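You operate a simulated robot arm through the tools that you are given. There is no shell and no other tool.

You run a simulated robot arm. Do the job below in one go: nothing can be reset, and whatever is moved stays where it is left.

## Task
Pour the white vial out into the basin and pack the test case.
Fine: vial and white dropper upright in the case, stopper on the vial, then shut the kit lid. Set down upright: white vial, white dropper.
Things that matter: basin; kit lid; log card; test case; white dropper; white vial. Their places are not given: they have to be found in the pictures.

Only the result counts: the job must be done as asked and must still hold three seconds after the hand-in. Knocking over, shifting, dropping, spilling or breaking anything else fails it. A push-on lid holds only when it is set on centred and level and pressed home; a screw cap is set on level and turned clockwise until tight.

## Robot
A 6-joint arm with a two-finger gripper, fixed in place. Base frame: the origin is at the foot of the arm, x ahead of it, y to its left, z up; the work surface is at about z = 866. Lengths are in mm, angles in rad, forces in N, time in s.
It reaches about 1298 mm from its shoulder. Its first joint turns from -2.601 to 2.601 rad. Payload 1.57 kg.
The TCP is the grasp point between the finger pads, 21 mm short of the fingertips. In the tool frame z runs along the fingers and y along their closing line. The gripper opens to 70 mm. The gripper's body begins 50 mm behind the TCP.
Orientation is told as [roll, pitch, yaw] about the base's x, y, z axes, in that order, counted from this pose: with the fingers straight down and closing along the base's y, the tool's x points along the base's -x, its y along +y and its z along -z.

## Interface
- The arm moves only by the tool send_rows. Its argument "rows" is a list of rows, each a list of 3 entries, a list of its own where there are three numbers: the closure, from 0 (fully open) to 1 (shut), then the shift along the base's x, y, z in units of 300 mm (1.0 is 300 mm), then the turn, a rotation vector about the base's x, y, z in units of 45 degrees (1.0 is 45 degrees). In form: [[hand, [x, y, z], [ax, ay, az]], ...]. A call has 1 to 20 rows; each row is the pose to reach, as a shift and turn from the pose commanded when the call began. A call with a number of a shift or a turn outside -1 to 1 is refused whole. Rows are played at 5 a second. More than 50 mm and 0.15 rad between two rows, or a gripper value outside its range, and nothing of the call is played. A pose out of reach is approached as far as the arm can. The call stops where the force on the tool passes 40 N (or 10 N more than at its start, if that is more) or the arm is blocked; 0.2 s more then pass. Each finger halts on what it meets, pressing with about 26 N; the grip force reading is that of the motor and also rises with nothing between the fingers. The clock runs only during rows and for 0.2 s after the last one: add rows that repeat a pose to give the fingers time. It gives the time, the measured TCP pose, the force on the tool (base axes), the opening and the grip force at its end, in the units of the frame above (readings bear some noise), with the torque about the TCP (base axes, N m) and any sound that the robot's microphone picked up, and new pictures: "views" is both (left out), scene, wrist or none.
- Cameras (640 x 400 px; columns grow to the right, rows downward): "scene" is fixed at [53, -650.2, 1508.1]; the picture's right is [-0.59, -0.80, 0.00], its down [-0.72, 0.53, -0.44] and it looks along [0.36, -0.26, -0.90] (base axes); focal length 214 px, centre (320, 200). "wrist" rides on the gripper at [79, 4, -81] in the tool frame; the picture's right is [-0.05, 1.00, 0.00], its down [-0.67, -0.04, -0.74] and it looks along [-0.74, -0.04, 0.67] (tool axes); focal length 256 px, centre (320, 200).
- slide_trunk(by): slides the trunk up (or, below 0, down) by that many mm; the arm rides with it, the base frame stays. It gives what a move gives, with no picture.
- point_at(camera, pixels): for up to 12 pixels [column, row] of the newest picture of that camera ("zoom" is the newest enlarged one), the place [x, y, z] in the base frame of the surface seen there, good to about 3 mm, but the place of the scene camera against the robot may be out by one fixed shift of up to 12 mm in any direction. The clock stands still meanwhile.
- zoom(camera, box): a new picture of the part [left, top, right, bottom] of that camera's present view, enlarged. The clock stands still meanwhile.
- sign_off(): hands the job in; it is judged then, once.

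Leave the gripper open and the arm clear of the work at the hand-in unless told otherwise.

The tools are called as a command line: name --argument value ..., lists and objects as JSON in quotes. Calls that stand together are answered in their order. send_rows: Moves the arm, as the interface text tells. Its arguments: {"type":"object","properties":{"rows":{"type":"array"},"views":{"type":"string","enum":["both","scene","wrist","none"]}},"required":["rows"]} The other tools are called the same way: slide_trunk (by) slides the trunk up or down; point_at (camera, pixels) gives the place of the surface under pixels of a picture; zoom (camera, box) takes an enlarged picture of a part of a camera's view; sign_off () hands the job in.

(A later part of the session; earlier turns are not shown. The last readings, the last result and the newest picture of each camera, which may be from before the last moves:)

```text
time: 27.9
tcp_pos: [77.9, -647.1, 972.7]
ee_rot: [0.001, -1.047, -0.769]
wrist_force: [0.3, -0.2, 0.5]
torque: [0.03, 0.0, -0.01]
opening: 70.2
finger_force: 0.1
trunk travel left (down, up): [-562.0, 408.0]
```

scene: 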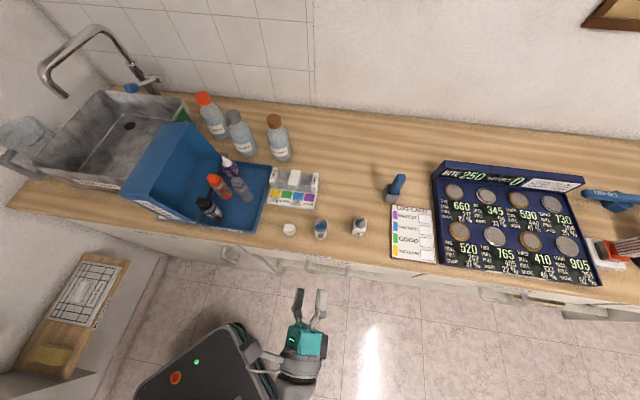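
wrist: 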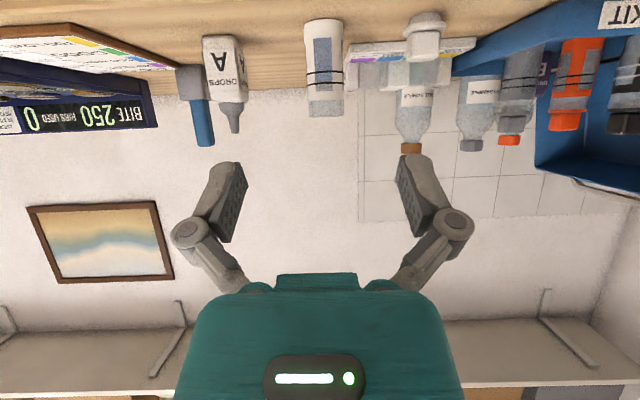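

Tilt of 60° reached; the vial is at column ~324, midway between the fingers (247 and 397). I lower the trunk by 66 mm so the grasp height becomes about z 907, still well in front of the vial.

slide_trunk --by -66

send_rows --rows '[[0, [0.08, -0.0775, 0], [0, 0, 0]], [0, [0.16, -0.155, 0], [0, 0, 0]], [0, [0.24, -0.232, 0], [0, 0, 0]]]' --views "both"

```text
time: 29.0
tcp_pos: [77.2, -648.0, 908.1]
ee_rot: [-0.001, -1.048, -0.771]
wrist_force: [0.4, 0.4, 0.1]
torque: [-0.02, 0.03, -0.02]
opening: 70.0
finger_force: 0.1
trunk travel left (down, up): [-496.0, 474.0]
```

```text
time: 29.8
tcp_pos: [150.6, -718.6, 907.3]
ee_rot: [0.001, -1.045, -0.769]
wrist_force: [-0.4, -0.4, -0.3]
torque: [-0.01, 0.01, 0.03]
opening: 69.7
finger_force: 0.1
trunk travel left (down, up): [-496.0, 474.0]
```

scene: 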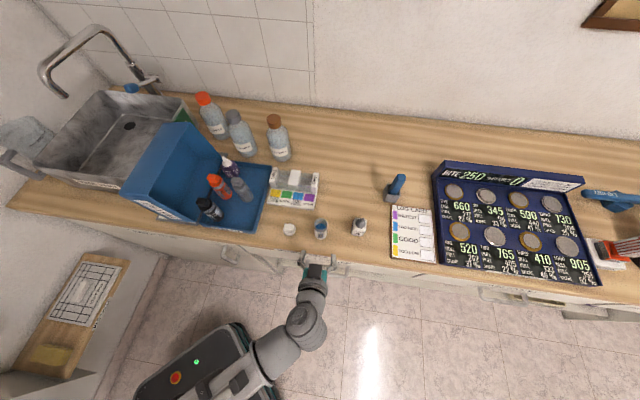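
wrist: 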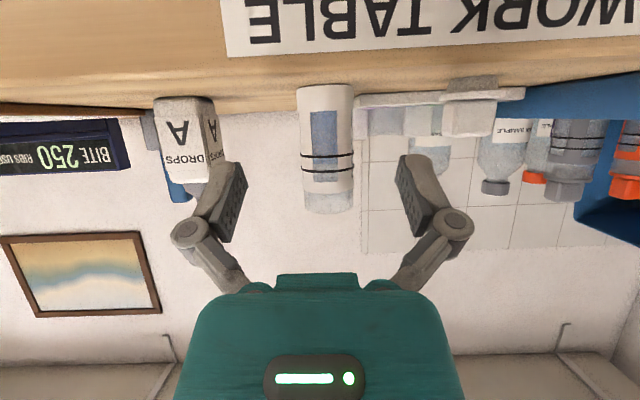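

Closer: the vial spans columns 297–355. I measure its near surface and edges and the table from here.

point_at --camera "wrist" --pixels '[[300, 130], [352, 130], [326, 130], [326, 180], [328, 205], [326, 90], [270, 78], [235, 85], [180, 110], [208, 130], [475, 90], [475, 125]]'

```text
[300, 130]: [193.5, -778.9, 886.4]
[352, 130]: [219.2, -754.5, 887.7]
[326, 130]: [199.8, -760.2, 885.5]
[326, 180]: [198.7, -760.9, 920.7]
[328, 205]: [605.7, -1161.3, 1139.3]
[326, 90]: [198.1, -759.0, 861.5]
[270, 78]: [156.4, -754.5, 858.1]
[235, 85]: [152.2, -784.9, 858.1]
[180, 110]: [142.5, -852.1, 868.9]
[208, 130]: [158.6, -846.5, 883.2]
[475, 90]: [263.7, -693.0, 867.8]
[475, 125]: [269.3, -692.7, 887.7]
```

Vial axis: 81 mm ahead and 4 mm to the side of the TCP. I move in along the hand's forward direction, fingers open.

send_rows --rows '[[0, [0.06, -0.045, 0], [0, 0, 0]], [0, [0.12, -0.1, 0], [0, 0, 0]], [0, [0.2033, -0.178, 0], [0, 0, 0]], [0, [0.2033, -0.178, 0], [0, 0, 0]]]' --views "both"

```text
time: 30.8
tcp_pos: [213.3, -771.8, 907.5]
ee_rot: [0.0, -1.048, -0.771]
wrist_force: [0.1, 0.1, -0.4]
torque: [0.0, -0.03, 0.01]
opening: 70.1
finger_force: 0.0
trunk travel left (down, up): [-496.0, 474.0]
```

scene: 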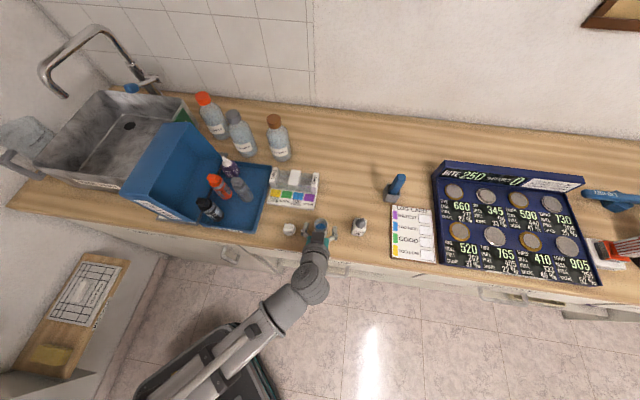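
wrist: 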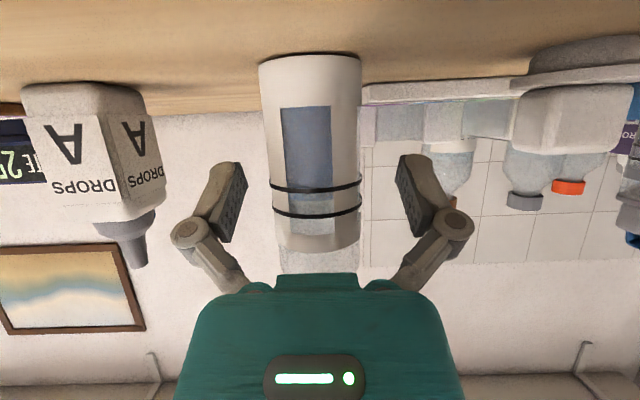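

The vial stands between the fingers (columns ~268–362 at row 200, pads at 240 and 405). Check from the scene camera before closing.

zoom --camera "scene" --box '[270, 200, 390, 275]'

```text
5.33 times, centred on (330, 238) of scene
```

zoom: 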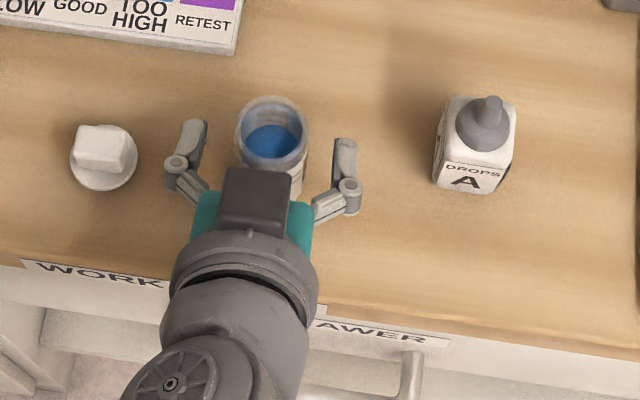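

The fingers straddle the vial. Closing now, with time for the fingers.

send_rows --rows '[[0.5, [0, 0, 0], [0, 0, 0]], [1, [0, 0, 0], [0, 0, 0]], [1, [0, 0, 0], [0, 0, 0]], [1, [0, 0, 0], [0, 0, 0]], [1, [0, 0, 0], [0, 0, 0]]]' --views "both"

```text
time: 32.0
tcp_pos: [213.5, -770.6, 907.1]
ee_rot: [-0.001, -1.047, -0.77]
wrist_force: [0.1, -0.1, 1.8]
torque: [0.02, 0.0, -0.03]
opening: 36.0
finger_force: 25.9
trunk travel left (down, up): [-496.0, 474.0]
```

scene: 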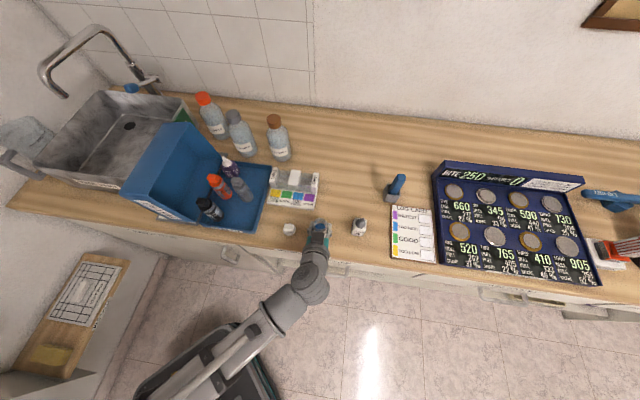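
wrist: 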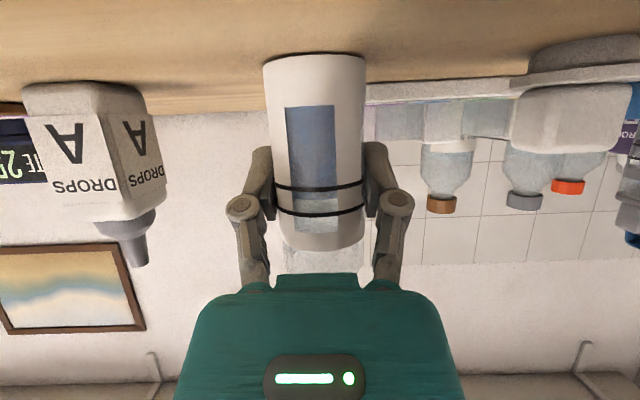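

Gripped at 36 mm with 26 N. Lift: slide the trunk up 60 mm first and check that the vial comes along.

slide_trunk --by 60

send_rows --rows '[[1, [0, 0, 0], [0, 0, 0]]]' --views "both"

point_at --camera "scene" --pixels '[[47, 68], [50, 85], [70, 40], [110, 30], [130, 60], [150, 78], [62, 97], [131, 88], [205, 98], [236, 115], [274, 120], [20, 130]]'

```text
time: 33.0
tcp_pos: [213.1, -771.6, 967.7]
ee_rot: [0.002, -1.046, -0.771]
wrist_force: [0.0, -0.7, -1.3]
torque: [-0.02, -0.03, 0.0]
opening: 36.2
finger_force: 25.9
trunk travel left (down, up): [-556.0, 414.0]
```

```text
time: 33.4
tcp_pos: [213.6, -770.9, 966.5]
ee_rot: [0.0, -1.049, -0.768]
wrist_force: [0.3, 0.2, 0.1]
torque: [0.0, -0.02, 0.03]
opening: 36.2
finger_force: 26.4
trunk travel left (down, up): [-556.0, 414.0]
```

scene: 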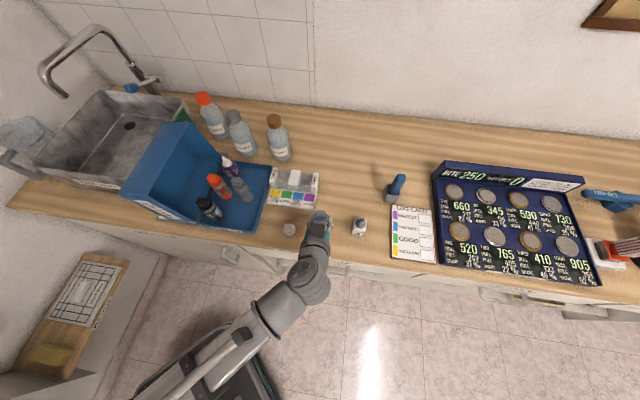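
wrist: 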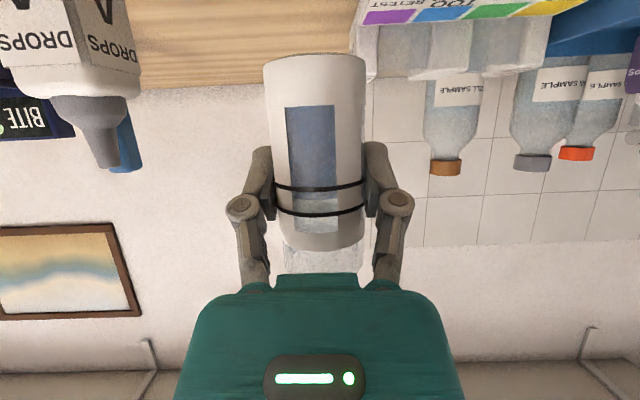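

```text
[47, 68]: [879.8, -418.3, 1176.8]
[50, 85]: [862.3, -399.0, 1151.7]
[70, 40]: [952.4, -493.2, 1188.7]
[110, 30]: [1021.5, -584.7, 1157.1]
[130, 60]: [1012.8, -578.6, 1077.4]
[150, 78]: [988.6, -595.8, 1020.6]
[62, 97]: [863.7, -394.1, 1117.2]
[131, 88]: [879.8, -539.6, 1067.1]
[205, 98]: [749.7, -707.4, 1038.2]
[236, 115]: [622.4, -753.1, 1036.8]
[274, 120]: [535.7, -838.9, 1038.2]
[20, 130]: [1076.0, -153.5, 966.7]
```

The vial rises with the hand. The faucet spout ends right over the basin middle at z≈1110, so I'll pour in the front half of the basin, near (825,-344), in front of the spout. First lift to z≈1150 to clear the lid.

slide_trunk --by 185

send_rows --rows '[[1, [0.09, 0.063, 0], [0, 0, 0]], [1, [0.19, 0.133, 0], [0, 0, 0]], [1, [0.31, 0.217, 0], [0, 0, 0]], [1, [0.43, 0.301, 0], [0, 0, 0]], [1, [0.55, 0.385, 0], [0, 0, 0]], [1, [0.67, 0.469, 0], [0, 0, 0]], [1, [0.79, 0.553, 0], [0, 0, 0]], [1, [0.88, 0.616, 0], [0, 0, 0]], [1, [0.92, 0.644, 0], [0, 0, 0]]]' --views "both"

```text
time: 35.4
tcp_pos: [213.0, -771.3, 1152.3]
ee_rot: [0.001, -1.048, -0.768]
wrist_force: [0.2, 0.2, -0.7]
torque: [-0.01, 0.04, 0.0]
opening: 36.1
finger_force: 25.4
trunk travel left (down, up): [-741.0, 229.0]
```

```text
time: 37.4
tcp_pos: [490.5, -580.0, 1153.0]
ee_rot: [0.002, -1.048, -0.771]
wrist_force: [0.2, 0.3, -0.8]
torque: [0.01, 0.02, 0.0]
opening: 36.1
finger_force: 26.9
out of reach, approached as far as the arm can: row 4
trunk travel left (down, up): [-741.0, 229.0]
```

scene: 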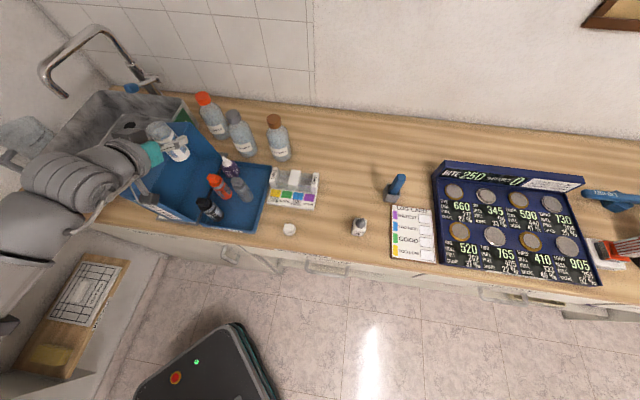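
wrist: 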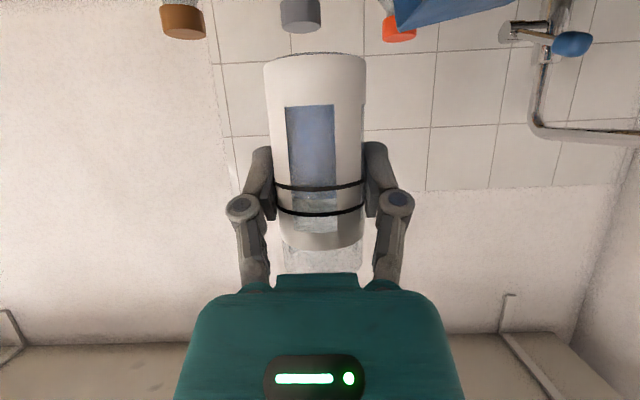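

One row was out of reach in passing, but the pose now reads right. I check the vial is still upright and full.

zoom --camera "scene" --box '[60, 90, 240, 210]'

```text
3.33 times, centred on (150, 150) of scene
```

zoom: 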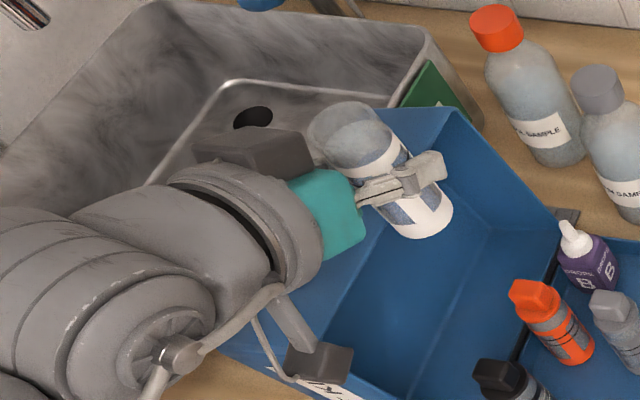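

zoom --camera "scene" --box '[135, 110, 199, 165]'

```text
7.27 times, centred on (167, 138) of scene
```

zoom: 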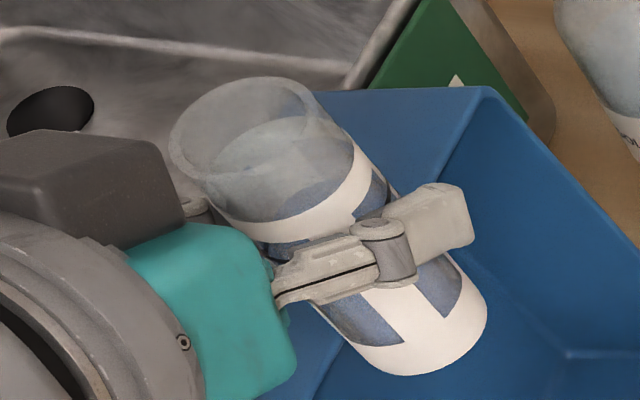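

The liquid still seems to be in it. Continue toward the basin in smaller steps at the same height.

send_rows --rows '[[1, [0.1, 0.07, 0], [0, 0, 0]], [1, [0.2, 0.14, 0], [0, 0, 0]], [1, [0.3, 0.21, 0], [0, 0, 0]], [1, [0.4, 0.28, 0], [0, 0, 0]], [1, [0.5, 0.35, 0], [0, 0, 0]], [1, [0.6, 0.42, 0], [0, 0, 0]], [1, [0.7, 0.49, 0], [0, 0, 0]], [1, [0.8, 0.56, 0], [0, 0, 0]]]' --views "both"

```text
time: 39.2
tcp_pos: [730.0, -409.6, 1151.6]
ee_rot: [0.0, -1.043, -0.77]
wrist_force: [-0.4, 0.3, -0.9]
torque: [0.0, 0.04, -0.03]
opening: 36.1
finger_force: 26.2
trunk travel left (down, up): [-741.0, 229.0]
```

scene: 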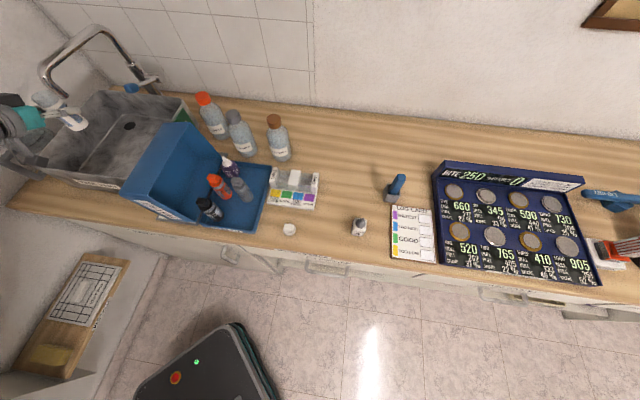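
wrist: 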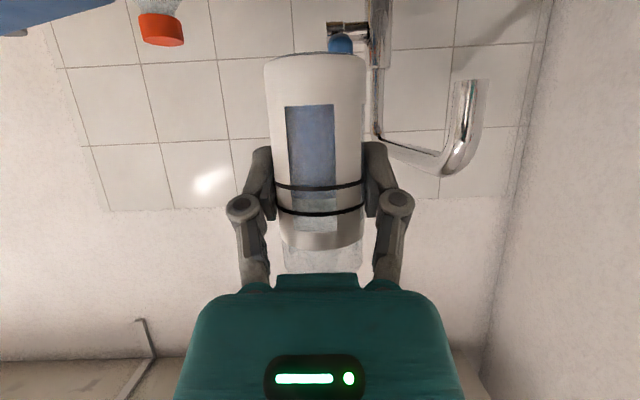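

Over the right part of the basin. I move on ~95 mm to about (805,-351), then tilt the hand to horizontal (vial leaning 30°, still below spilling).

send_rows --rows '[[1, [0.125, 0.097, 0], [0, 0, 0]], [1, [0.25, 0.195, 0], [0, 0, 0]], [1, [0.25, 0.195, 0.0723], [-0.116, -0.1197, 0]], [1, [0.25, 0.195, 0.1487], [-0.232, -0.2394, 0]], [1, [0.25, 0.195, 0.228], [-0.348, -0.359, 0]], [1, [0.25, 0.195, 0.308], [-0.464, -0.4787, 0]]]' --views "both"

```text
time: 40.6
tcp_pos: [803.4, -351.0, 1245.8]
ee_rot: [2.623, -1.569, 2.892]
wrist_force: [-0.8, -0.7, -0.9]
torque: [0.02, 0.0, 0.02]
opening: 36.0
finger_force: 25.9
trunk travel left (down, up): [-741.0, 229.0]
```

scene: 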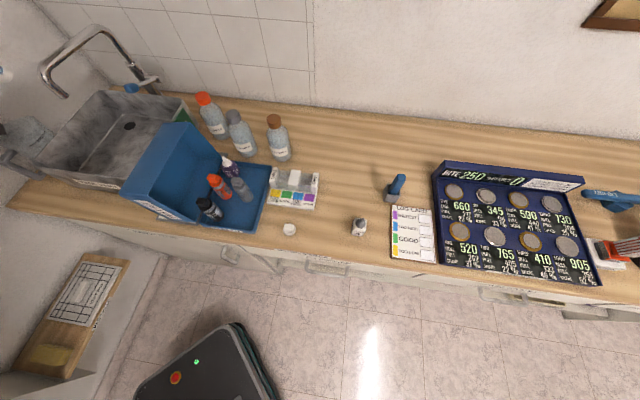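
wrist: 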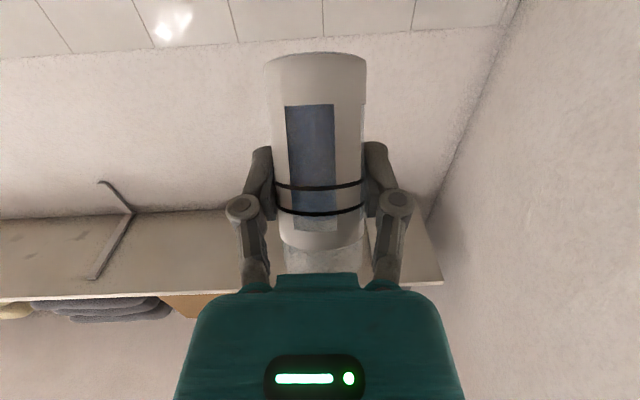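

Horizontal at z 1246 over the basin's front half. Lower the trunk 150 mm to z≈1096, then look.

slide_trunk --by -150

send_rows --rows '[[1, [0, 0, 0], [0.1, -0.097, 0]], [1, [0, 0, 0], [0.2, -0.194, 0]], [1, [0, 0, 0], [0.3, -0.291, 0]], [1, [0, 0, 0], [0.4, -0.388, 0]], [1, [0, 0, 0], [0.5, -0.485, 0]], [1, [0, 0, 0], [0.6, -0.582, 0]]]' --views "both"

```text
time: 42.4
tcp_pos: [803.4, -351.5, 1095.4]
ee_rot: [2.914, -1.571, 2.596]
wrist_force: [-0.3, 0.6, -0.9]
torque: [-0.01, 0.02, 0.01]
opening: 36.0
finger_force: 25.8
trunk travel left (down, up): [-591.0, 379.0]
```

```text
time: 43.8
tcp_pos: [802.7, -351.1, 1095.0]
ee_rot: [1.571, -0.912, -2.34]
wrist_force: [-0.2, -0.3, -0.5]
torque: [-0.01, 0.0, -0.02]
opening: 36.1
finger_force: 26.1
trunk travel left (down, up): [-591.0, 379.0]
```

scene: 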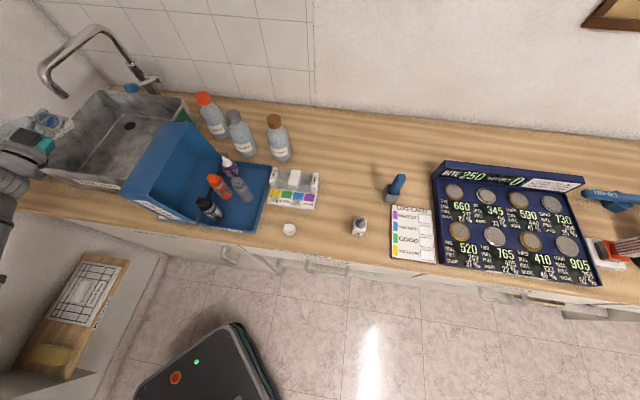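
wrist: 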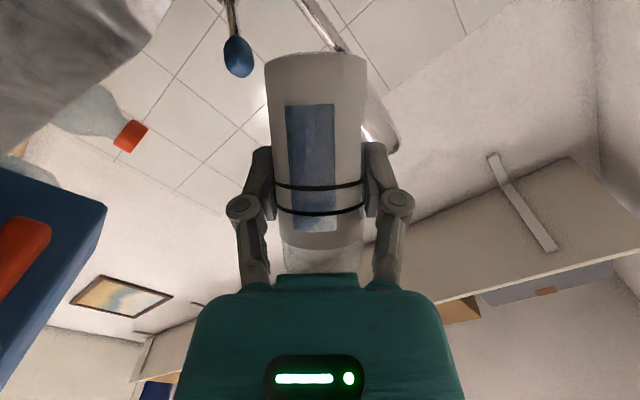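

Rolled 38° so far. Zoom on the scene around (45,130).

zoom --camera "scene" --box '[0, 80, 130, 200]'

```text
3.33 times, centred on (65, 140) of scene
```

zoom: 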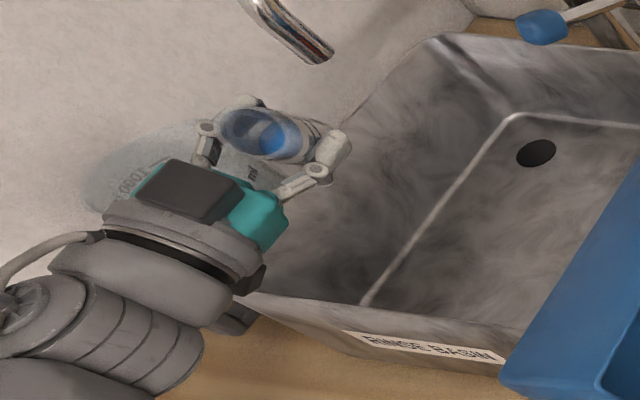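

I see the blue liquid still in the vial, leaning over the basin. I shift 15 mm further in and roll to about 60°.

send_rows --rows '[[1, [0.012, -0.012, 0], [0.12, -0.116, 0]], [1, [0.024, -0.024, 0], [0.24, -0.232, 0]], [1, [0.036, -0.035, 0], [0.36, -0.348, 0]]]' --views "none"

slide_trunk --by -38

send_rows --rows '[[1, [0, 0, 0], [0.07, -0.068, 0]], [1, [0, 0, 0], [0.14, -0.136, 0]], [1, [0, 0, 0], [0.21, -0.2035, 0]], [1, [0, 0, 0], [0.28, -0.271, 0]], [1, [0, 0, 0], [0.35, -0.339, 0]], [1, [0, 0, 0], [0.42, -0.407, 0]], [1, [0, 0, 0], [0.42, -0.407, 0]], [1, [0, 0, 0], [0.42, -0.407, 0]]]' --views "both"

zoom --camera "scene" --box '[0, 80, 160, 200]'

```text
time: 44.6
tcp_pos: [815.0, -362.3, 1096.4]
ee_rot: [1.571, -0.518, -2.341]
wrist_force: [0.2, 0.2, -0.5]
torque: [0.02, -0.02, 0.0]
opening: 36.0
finger_force: 26.2
trunk travel left (down, up): [-591.0, 379.0]
```

```text
time: 45.4
tcp_pos: [815.2, -362.0, 1055.9]
ee_rot: [1.57, -0.519, -2.341]
wrist_force: [0.1, -0.1, -0.4]
torque: [0.02, -0.02, -0.01]
opening: 36.0
finger_force: 25.6
trunk travel left (down, up): [-553.0, 417.0]
```

```text
time: 47.2
tcp_pos: [814.2, -364.6, 1050.9]
ee_rot: [1.545, -0.074, -2.337]
wrist_force: [-1.0, 0.1, -1.3]
torque: [-0.02, -0.02, -0.01]
opening: 35.6
finger_force: 25.9
out of reach, approached as far as the arm can: row 6, 7, 8
trunk travel left (down, up): [-553.0, 417.0]
```

scene: 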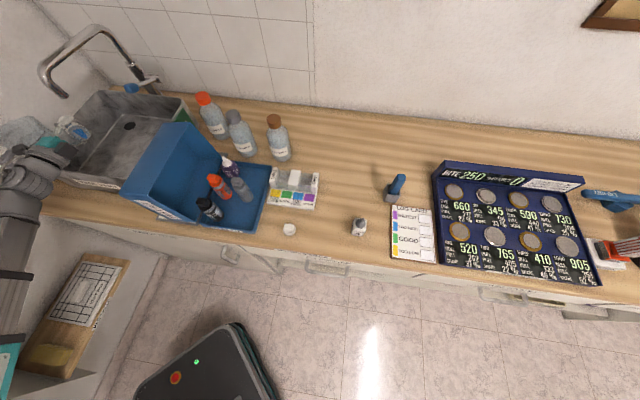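
wrist: 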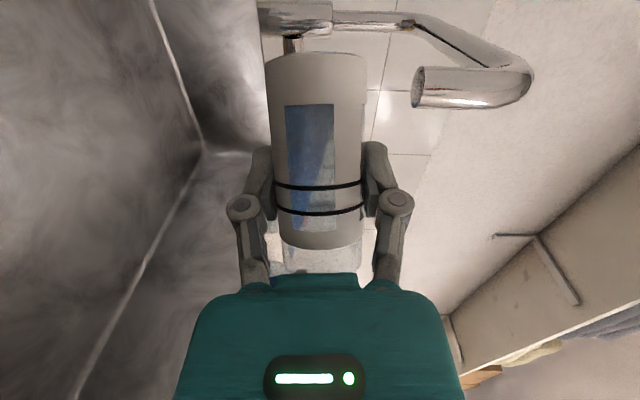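

```text
3.33 times, centred on (80, 140) of scene
```

zoom: 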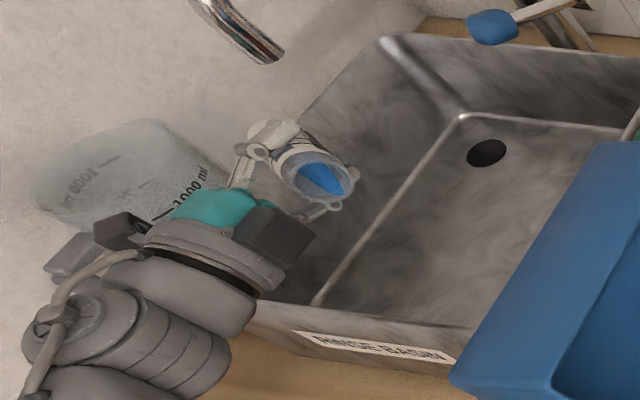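

Pouring has begun (tilt about 86°), but the roll is at some limit at ~86°. I try commanding more roll to see how far it goes; it is over the basin anyway.

send_rows --rows '[[1, [0, 0, 0], [0.09, -0.087, 0]], [1, [0, 0, 0], [0.18, -0.1745, 0]], [1, [0, 0, 0], [0.27, -0.262, 0]], [1, [0, 0, 0], [0.36, -0.349, 0]], [1, [0, 0, 0], [0.36, -0.349, 0]]]' --views "both"

zoom --camera "scene" --box '[0, 80, 160, 200]'

```text
time: 48.4
tcp_pos: [799.9, -397.2, 1034.7]
ee_rot: [1.449, 0.256, -2.309]
wrist_force: [0.2, 0.3, -1.0]
torque: [0.03, -0.03, 0.01]
opening: 35.7
finger_force: 25.8
out of reach, approached as far as the arm can: row 1, 2, 3, 4, 5
trunk travel left (down, up): [-553.0, 417.0]
```

scene: 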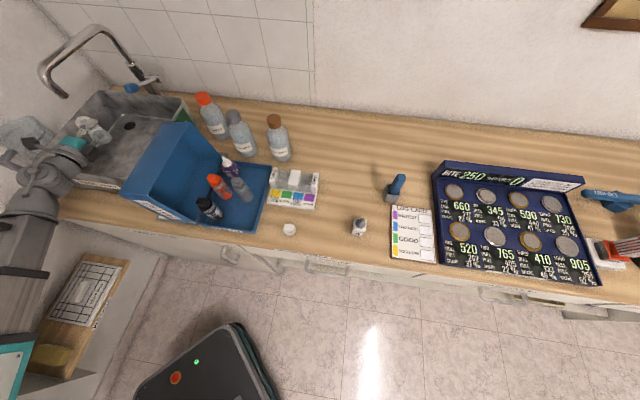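
wrist: 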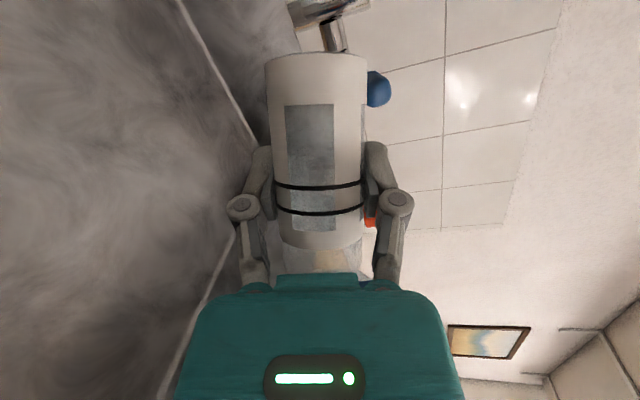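

```text
3.33 times, centred on (80, 140) of scene
```

zoom: 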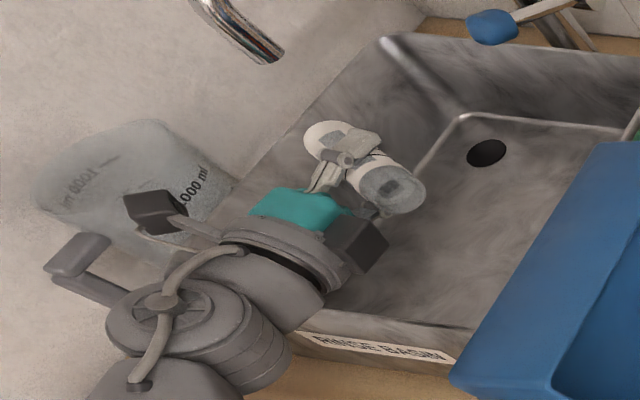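

The vial tipped to about 99° and its window turned from blue to grey: it looks empty. I hold a second and look at it closely.

send_rows --rows '[[1, [0, 0, 0], [0, 0, 0]], [1, [0, 0, 0], [0, 0, 0]], [1, [0, 0, 0], [0, 0, 0]], [1, [0, 0, 0], [0, 0, 0]], [1, [0, 0, 0], [0, 0, 0]]]' --views "both"

zoom --camera "scene" --box '[60, 105, 130, 150]'

zoom --camera "wrist" --box '[220, 30, 420, 290]'

```text
time: 49.6
tcp_pos: [798.4, -397.5, 1034.8]
ee_rot: [1.448, 0.253, -2.31]
wrist_force: [0.5, -0.3, -1.3]
torque: [-0.05, 0.01, 0.0]
opening: 35.9
finger_force: 25.8
trunk travel left (down, up): [-553.0, 417.0]
```

scene: 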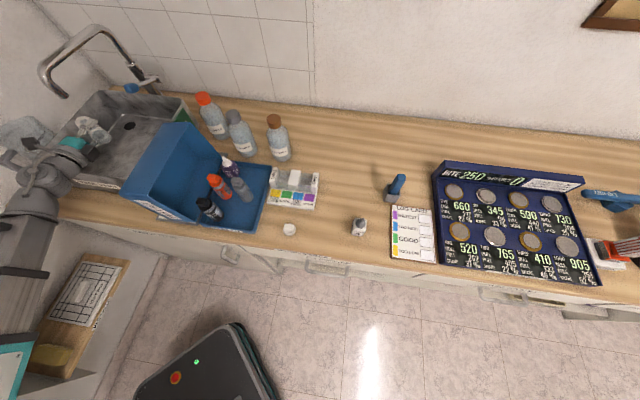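
wrist: 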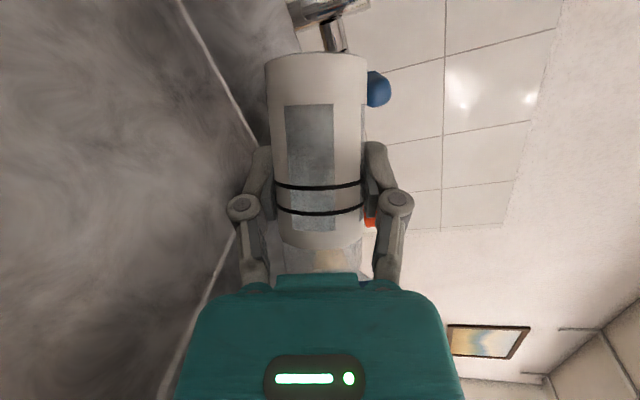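

```text
8.89 times, centred on (95, 128) of scene
```

zoom: 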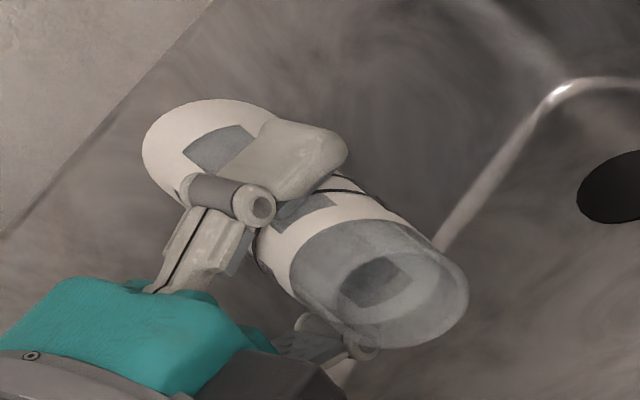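

```text
1.54 times, centred on (320, 160) of wrist
```

zoom: 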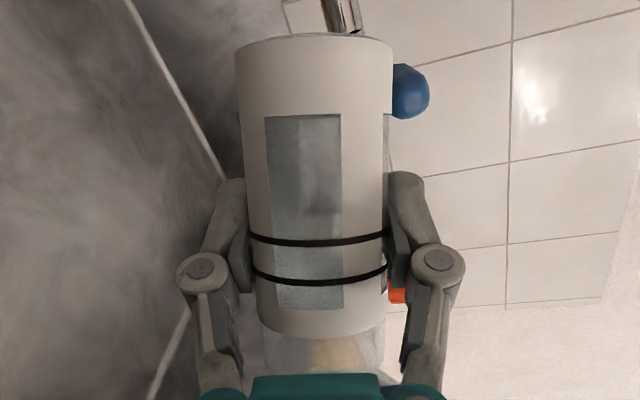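

The vial is empty (clear walls, no blue). Now back: first draw back 45 mm from under the spout, then raise the trunk 80 mm before rolling upright again.

send_rows --rows '[[1, [-0.054, 0.052, 0], [0, 0, 0]], [1, [-0.108, 0.104, 0], [0, 0, 0]], [1, [-0.108, 0.104, 0], [0, 0, 0]]]' --views "none"

slide_trunk --by 80

```text
time: 50.4
tcp_pos: [767.6, -368.3, 1034.3]
ee_rot: [1.442, 0.252, -2.307]
wrist_force: [-0.7, -0.2, -0.8]
torque: [-0.01, -0.01, -0.02]
opening: 35.3
finger_force: 25.8
trunk travel left (down, up): [-553.0, 417.0]
```

```text
time: 51.6
tcp_pos: [767.0, -368.1, 1114.0]
ee_rot: [1.441, 0.255, -2.307]
wrist_force: [0.2, 0.3, -0.3]
torque: [-0.03, -0.02, -0.01]
opening: 35.7
finger_force: 25.8
trunk travel left (down, up): [-633.0, 337.0]
```

Now roll back upright, first half.

send_rows --rows '[[1, [0, 0, 0], [-0.125, 0.107, 0.02]], [1, [0, 0, 0], [-0.25, 0.214, 0.039]], [1, [0, 0, 0], [-0.375, 0.322, 0.059]], [1, [0, 0, 0], [-0.5, 0.429, 0.079]], [1, [0, 0, 0], [-0.626, 0.536, 0.099]], [1, [0, 0, 0], [-0.751, 0.643, 0.118]], [1, [0, 0, 0], [-0.876, 0.75, 0.138]]]' --views "none"

send_rows --rows '[[1, [0, 0, 0], [-0.125, 0.107, 0.02]], [1, [0, 0, 0], [-0.25, 0.214, 0.039]], [1, [0, 0, 0], [-0.375, 0.322, 0.059]], [1, [0, 0, 0], [-0.5, 0.429, 0.079]], [1, [0, 0, 0], [-0.626, 0.536, 0.099]], [1, [0, 0, 0], [-0.751, 0.643, 0.118]], [1, [0, 0, 0], [-0.876, 0.75, 0.138]]]' --views "both"

```text
time: 53.2
tcp_pos: [768.6, -367.0, 1114.3]
ee_rot: [1.411, -0.655, -2.185]
wrist_force: [-0.4, -0.7, -0.8]
torque: [0.01, 0.0, 0.03]
opening: 35.6
finger_force: 26.3
trunk travel left (down, up): [-633.0, 337.0]
```

```text
time: 54.8
tcp_pos: [768.0, -368.1, 1115.5]
ee_rot: [-0.018, -1.449, -0.698]
wrist_force: [-0.1, -0.8, -1.0]
torque: [0.0, -0.01, -0.02]
opening: 35.6
finger_force: 26.2
trunk travel left (down, up): [-633.0, 337.0]
```

scene: 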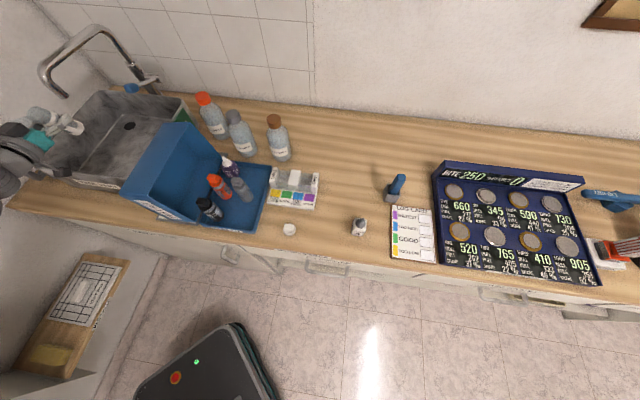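
wrist: 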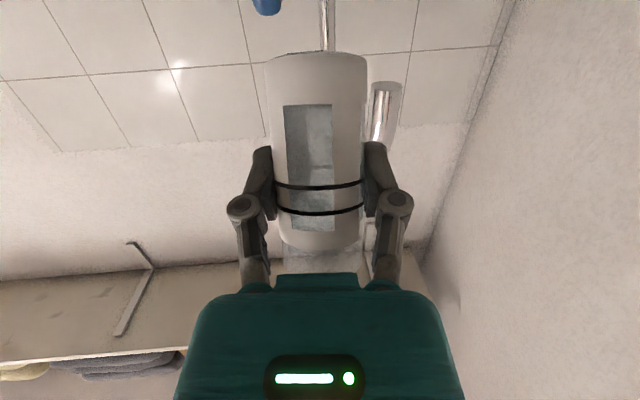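

Hand rolled back; the vial leans only from the hand's pitch. Raise the trunk 110 mm to clear the lid, then pitch back to the 60° tilt so the vial is upright.

slide_trunk --by 110

send_rows --rows '[[1, [0, 0, -0.06], [0.082, 0.098, -0.023]], [1, [0, 0, -0.119], [0.1645, 0.196, -0.046]], [1, [0, 0, -0.177], [0.247, 0.294, -0.069]], [1, [0, 0, -0.233], [0.329, 0.392, -0.092]], [1, [0, 0, -0.233], [0.329, 0.392, -0.092]]]' --views "wrist"

```text
time: 56.2
tcp_pos: [767.5, -367.7, 1224.4]
ee_rot: [0.005, -1.449, -0.718]
wrist_force: [-0.3, 0.5, -0.4]
torque: [0.0, 0.02, 0.01]
opening: 35.4
finger_force: 26.0
trunk travel left (down, up): [-743.0, 227.0]
```

```text
time: 57.4
tcp_pos: [768.4, -368.1, 1154.5]
ee_rot: [-0.043, -1.048, -0.75]
wrist_force: [0.7, 0.5, -0.4]
torque: [0.03, 0.06, 0.03]
opening: 35.6
finger_force: 26.1
trunk travel left (down, up): [-743.0, 227.0]
```

wrist: 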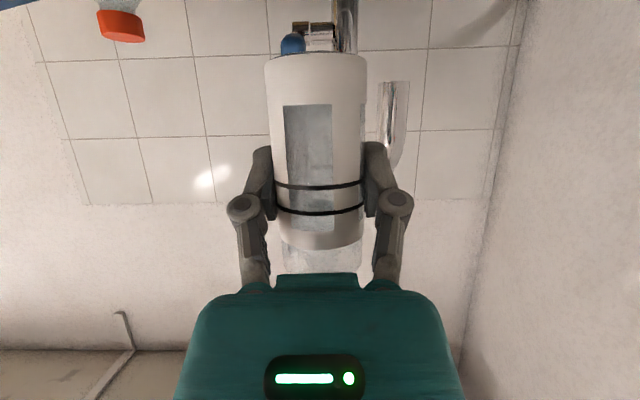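

The vial is within about 1° of upright; I correct this small lean and travel back at height toward the tray's free front-right place, about (391,-606).

send_rows --rows '[[1, [0, 0, 0], [0.0196, -0.019, 0.0216]], [1, [-0.12, -0.0757, 0], [0.0196, -0.019, 0.0216]], [1, [-0.24, -0.1515, 0], [0.0196, -0.019, 0.0216]], [1, [-0.36, -0.227, 0], [0.0196, -0.019, 0.0216]], [1, [-0.48, -0.303, 0], [0.0196, -0.019, 0.0216]], [1, [-0.6, -0.379, 0], [0.0196, -0.019, 0.0216]], [1, [-0.72, -0.4545, 0], [0.0196, -0.019, 0.0216]], [1, [-0.84, -0.53, 0], [0.0196, -0.019, 0.0216]], [1, [-0.96, -0.606, 0], [0.0196, -0.019, 0.0216]]]' --views "both"

```text
time: 59.4
tcp_pos: [476.9, -549.6, 1155.4]
ee_rot: [0.002, -1.047, -0.768]
wrist_force: [-0.2, 0.1, -0.8]
torque: [0.0, 0.0, 0.0]
opening: 35.4
finger_force: 25.7
trunk travel left (down, up): [-743.0, 227.0]
```

scene: 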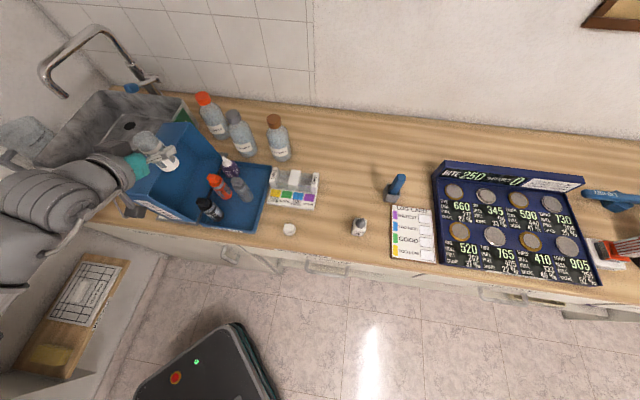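
wrist: 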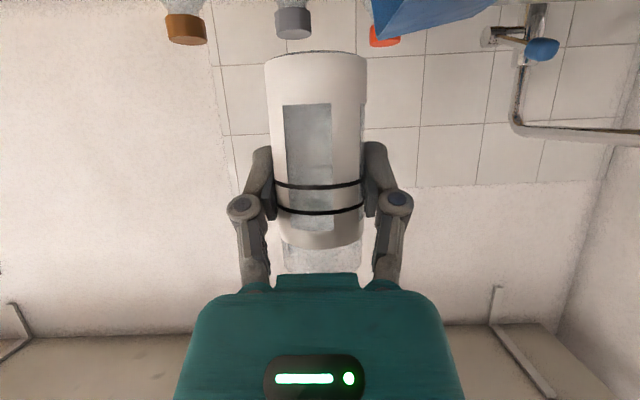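

Upright exactly now. The last stretch to above the slot: (391,-606).

send_rows --rows '[[1, [-0.096, -0.063, 0], [0, 0, 0]], [1, [-0.192, -0.126, 0], [0, 0, 0]], [1, [-0.287, -0.189, 0], [0, 0, 0]], [1, [-0.287, -0.189, 0], [0, 0, 0]]]' --views "both"

```text
time: 60.4
tcp_pos: [392.4, -606.5, 1155.2]
ee_rot: [0.001, -1.049, -0.769]
wrist_force: [-1.2, 0.3, 0.0]
torque: [-0.02, 0.0, -0.01]
opening: 35.1
finger_force: 26.0
trunk travel left (down, up): [-743.0, 227.0]
```

scene: 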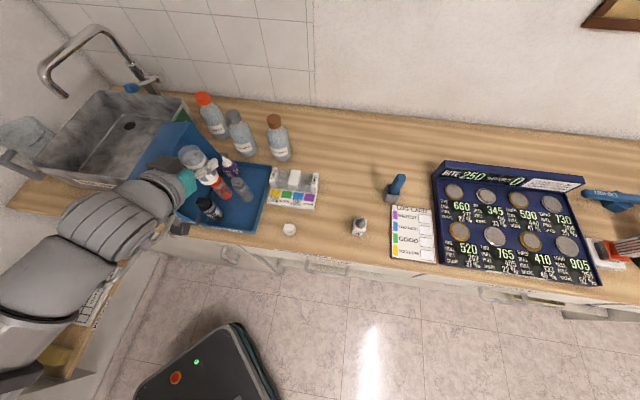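
wrist: 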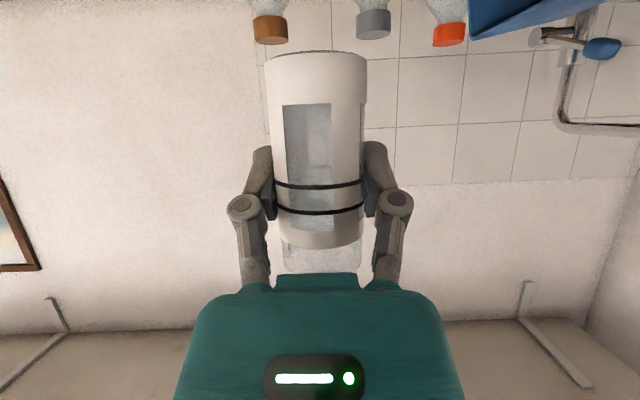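

Above the free place. I lower the trunk by 195 mm (vial bottom to about z 912, just above the tray rim), then check alignment.

slide_trunk --by -150

send_rows --rows '[[1, [0, 0, 0], [0, 0, 0]]]' --views "both"

zoom --camera "scene" --box '[160, 140, 290, 240]'

```text
time: 62.1
tcp_pos: [393.6, -607.6, 1005.2]
ee_rot: [0.002, -1.049, -0.769]
wrist_force: [-0.8, 0.3, -0.8]
torque: [0.02, -0.03, -0.03]
opening: 35.3
finger_force: 25.4
trunk travel left (down, up): [-593.0, 377.0]
```

```text
time: 62.5
tcp_pos: [393.8, -605.9, 1004.7]
ee_rot: [0.002, -1.047, -0.77]
wrist_force: [-0.3, -0.2, -0.4]
torque: [0.0, -0.01, 0.02]
opening: 35.5
finger_force: 25.8
trunk travel left (down, up): [-593.0, 377.0]
```

scene: 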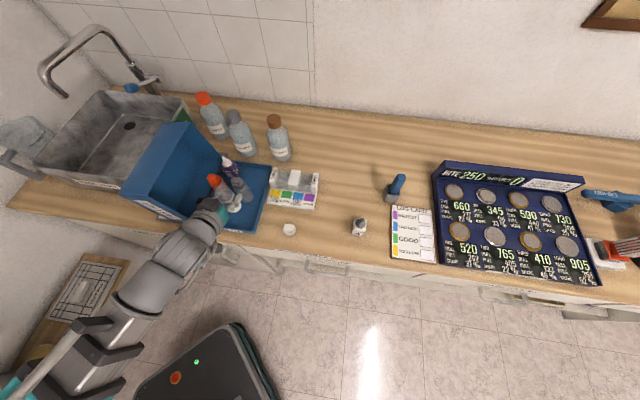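
wrist: 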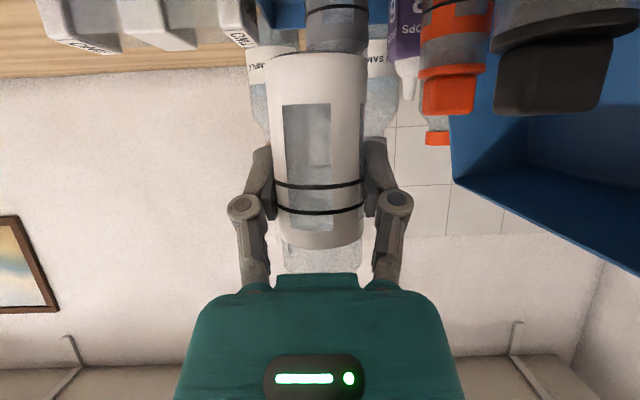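

```text
4.00 times, centred on (225, 190) of scene
```

zoom: 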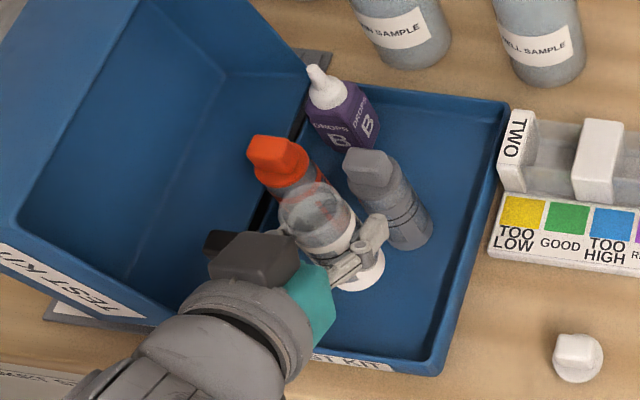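

Clearances look fine (black bottle at right in the wrist view, grey one straight beyond). Lower 55 mm more and check again.

slide_trunk --by -55

send_rows --rows '[[1, [0, 0, 0], [0, 0, 0]]]' --views "both"

zoom --camera "scene" --box '[170, 150, 290, 240]'

```text
time: 63.5
tcp_pos: [393.0, -607.2, 949.2]
ee_rot: [0.004, -1.047, -0.77]
wrist_force: [-0.4, -1.0, 0.0]
torque: [0.0, 0.03, 0.01]
opening: 35.3
finger_force: 26.6
trunk travel left (down, up): [-538.0, 432.0]
```

```text
time: 63.9
tcp_pos: [392.0, -607.5, 949.6]
ee_rot: [0.0, -1.047, -0.769]
wrist_force: [0.1, 0.2, 0.2]
torque: [0.03, -0.02, -0.02]
opening: 35.5
finger_force: 25.9
trunk travel left (down, up): [-538.0, 432.0]
```

scene: 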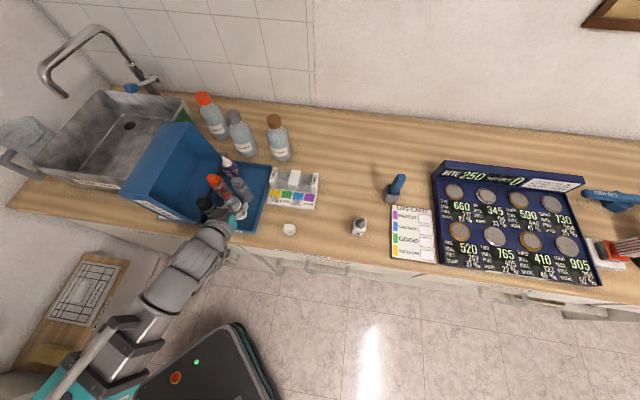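
wrist: 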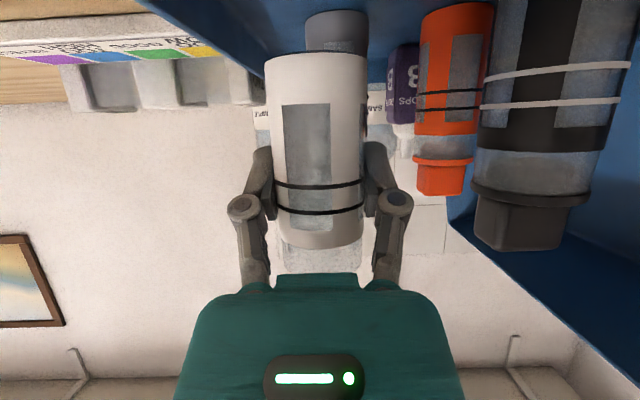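

```text
4.44 times, centred on (230, 195) of scene
```

zoom: 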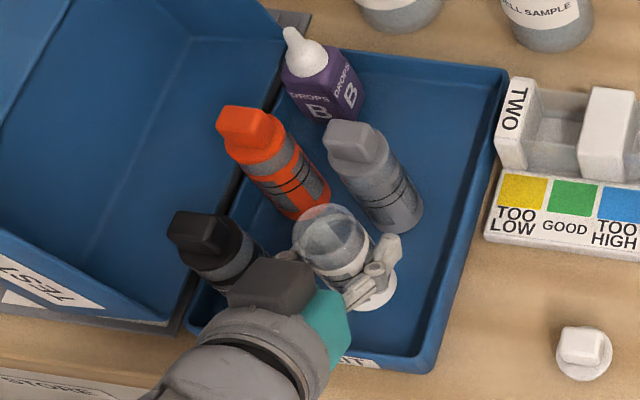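

Well placed between the neighbours. Lower 30 mm, then small steps feeling for the floor.

slide_trunk --by -30

slide_trunk --by -3

slide_trunk --by -2

```text
time: 64.7
tcp_pos: [393.4, -607.4, 919.1]
ee_rot: [0.001, -1.05, -0.77]
wrist_force: [0.3, 0.0, -0.9]
torque: [0.0, 0.02, 0.0]
opening: 35.3
finger_force: 25.3
trunk travel left (down, up): [-508.0, 462.0]
```

```text
time: 65.2
tcp_pos: [392.3, -607.5, 915.3]
ee_rot: [0.004, -1.047, -0.77]
wrist_force: [-1.6, 0.2, -0.7]
torque: [0.01, 0.0, -0.02]
opening: 35.3
finger_force: 26.2
trunk travel left (down, up): [-505.0, 465.0]
```

```text
time: 65.7
tcp_pos: [393.1, -606.5, 914.4]
ee_rot: [0.003, -1.05, -0.771]
wrist_force: [-0.4, -0.7, 4.4]
torque: [-0.12, 0.01, -0.03]
opening: 35.3
finger_force: 25.9
trunk travel left (down, up): [-503.0, 467.0]
```

Contact felt (4.4 N upward at z 914): the vial is on the tray floor. Open the fingers to about 52 mm and look.

send_rows --rows '[[0.26, [0, 0, 0], [0, 0, 0]], [0.26, [0, 0, 0], [0, 0, 0]], [0.26, [0, 0, 0], [0, 0, 0]], [0.26, [0, 0, 0], [0, 0, 0]]]' --views "both"

zoom --camera "scene" --box '[170, 150, 290, 240]'

```text
time: 66.7
tcp_pos: [392.1, -606.3, 914.4]
ee_rot: [0.001, -1.048, -0.77]
wrist_force: [0.6, -0.2, 0.3]
torque: [-0.01, -0.02, -0.02]
opening: 51.6
finger_force: 0.1
trunk travel left (down, up): [-503.0, 467.0]
```

scene: 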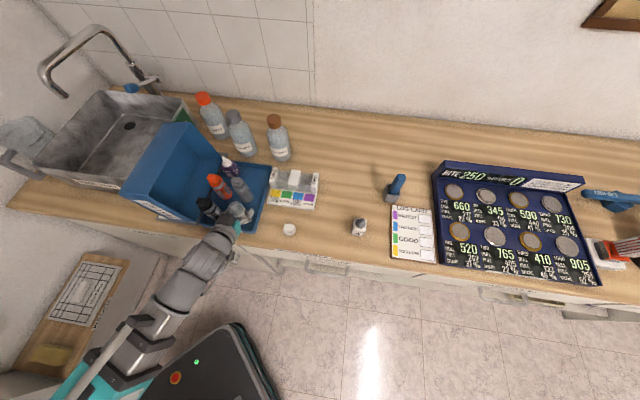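
wrist: 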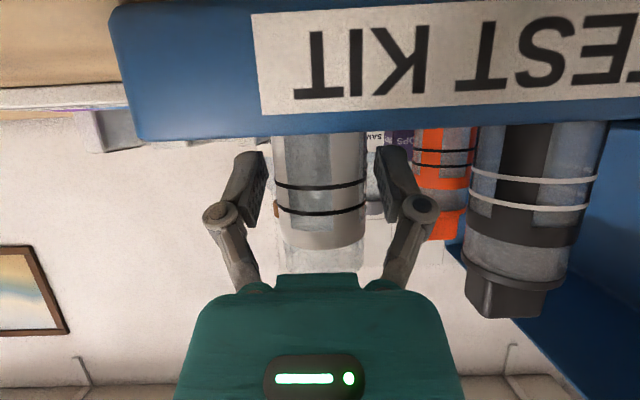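

```text
4.44 times, centred on (230, 195) of scene
```

zoom: 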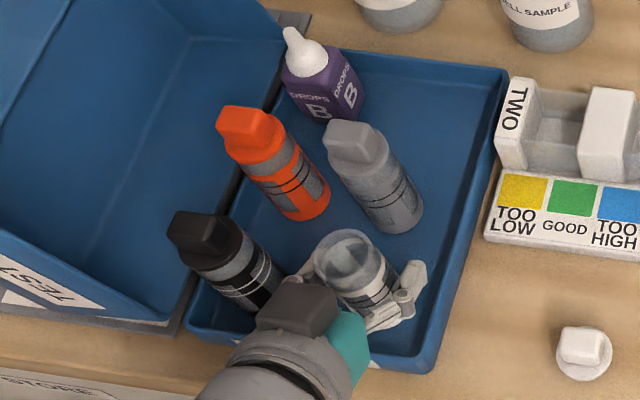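

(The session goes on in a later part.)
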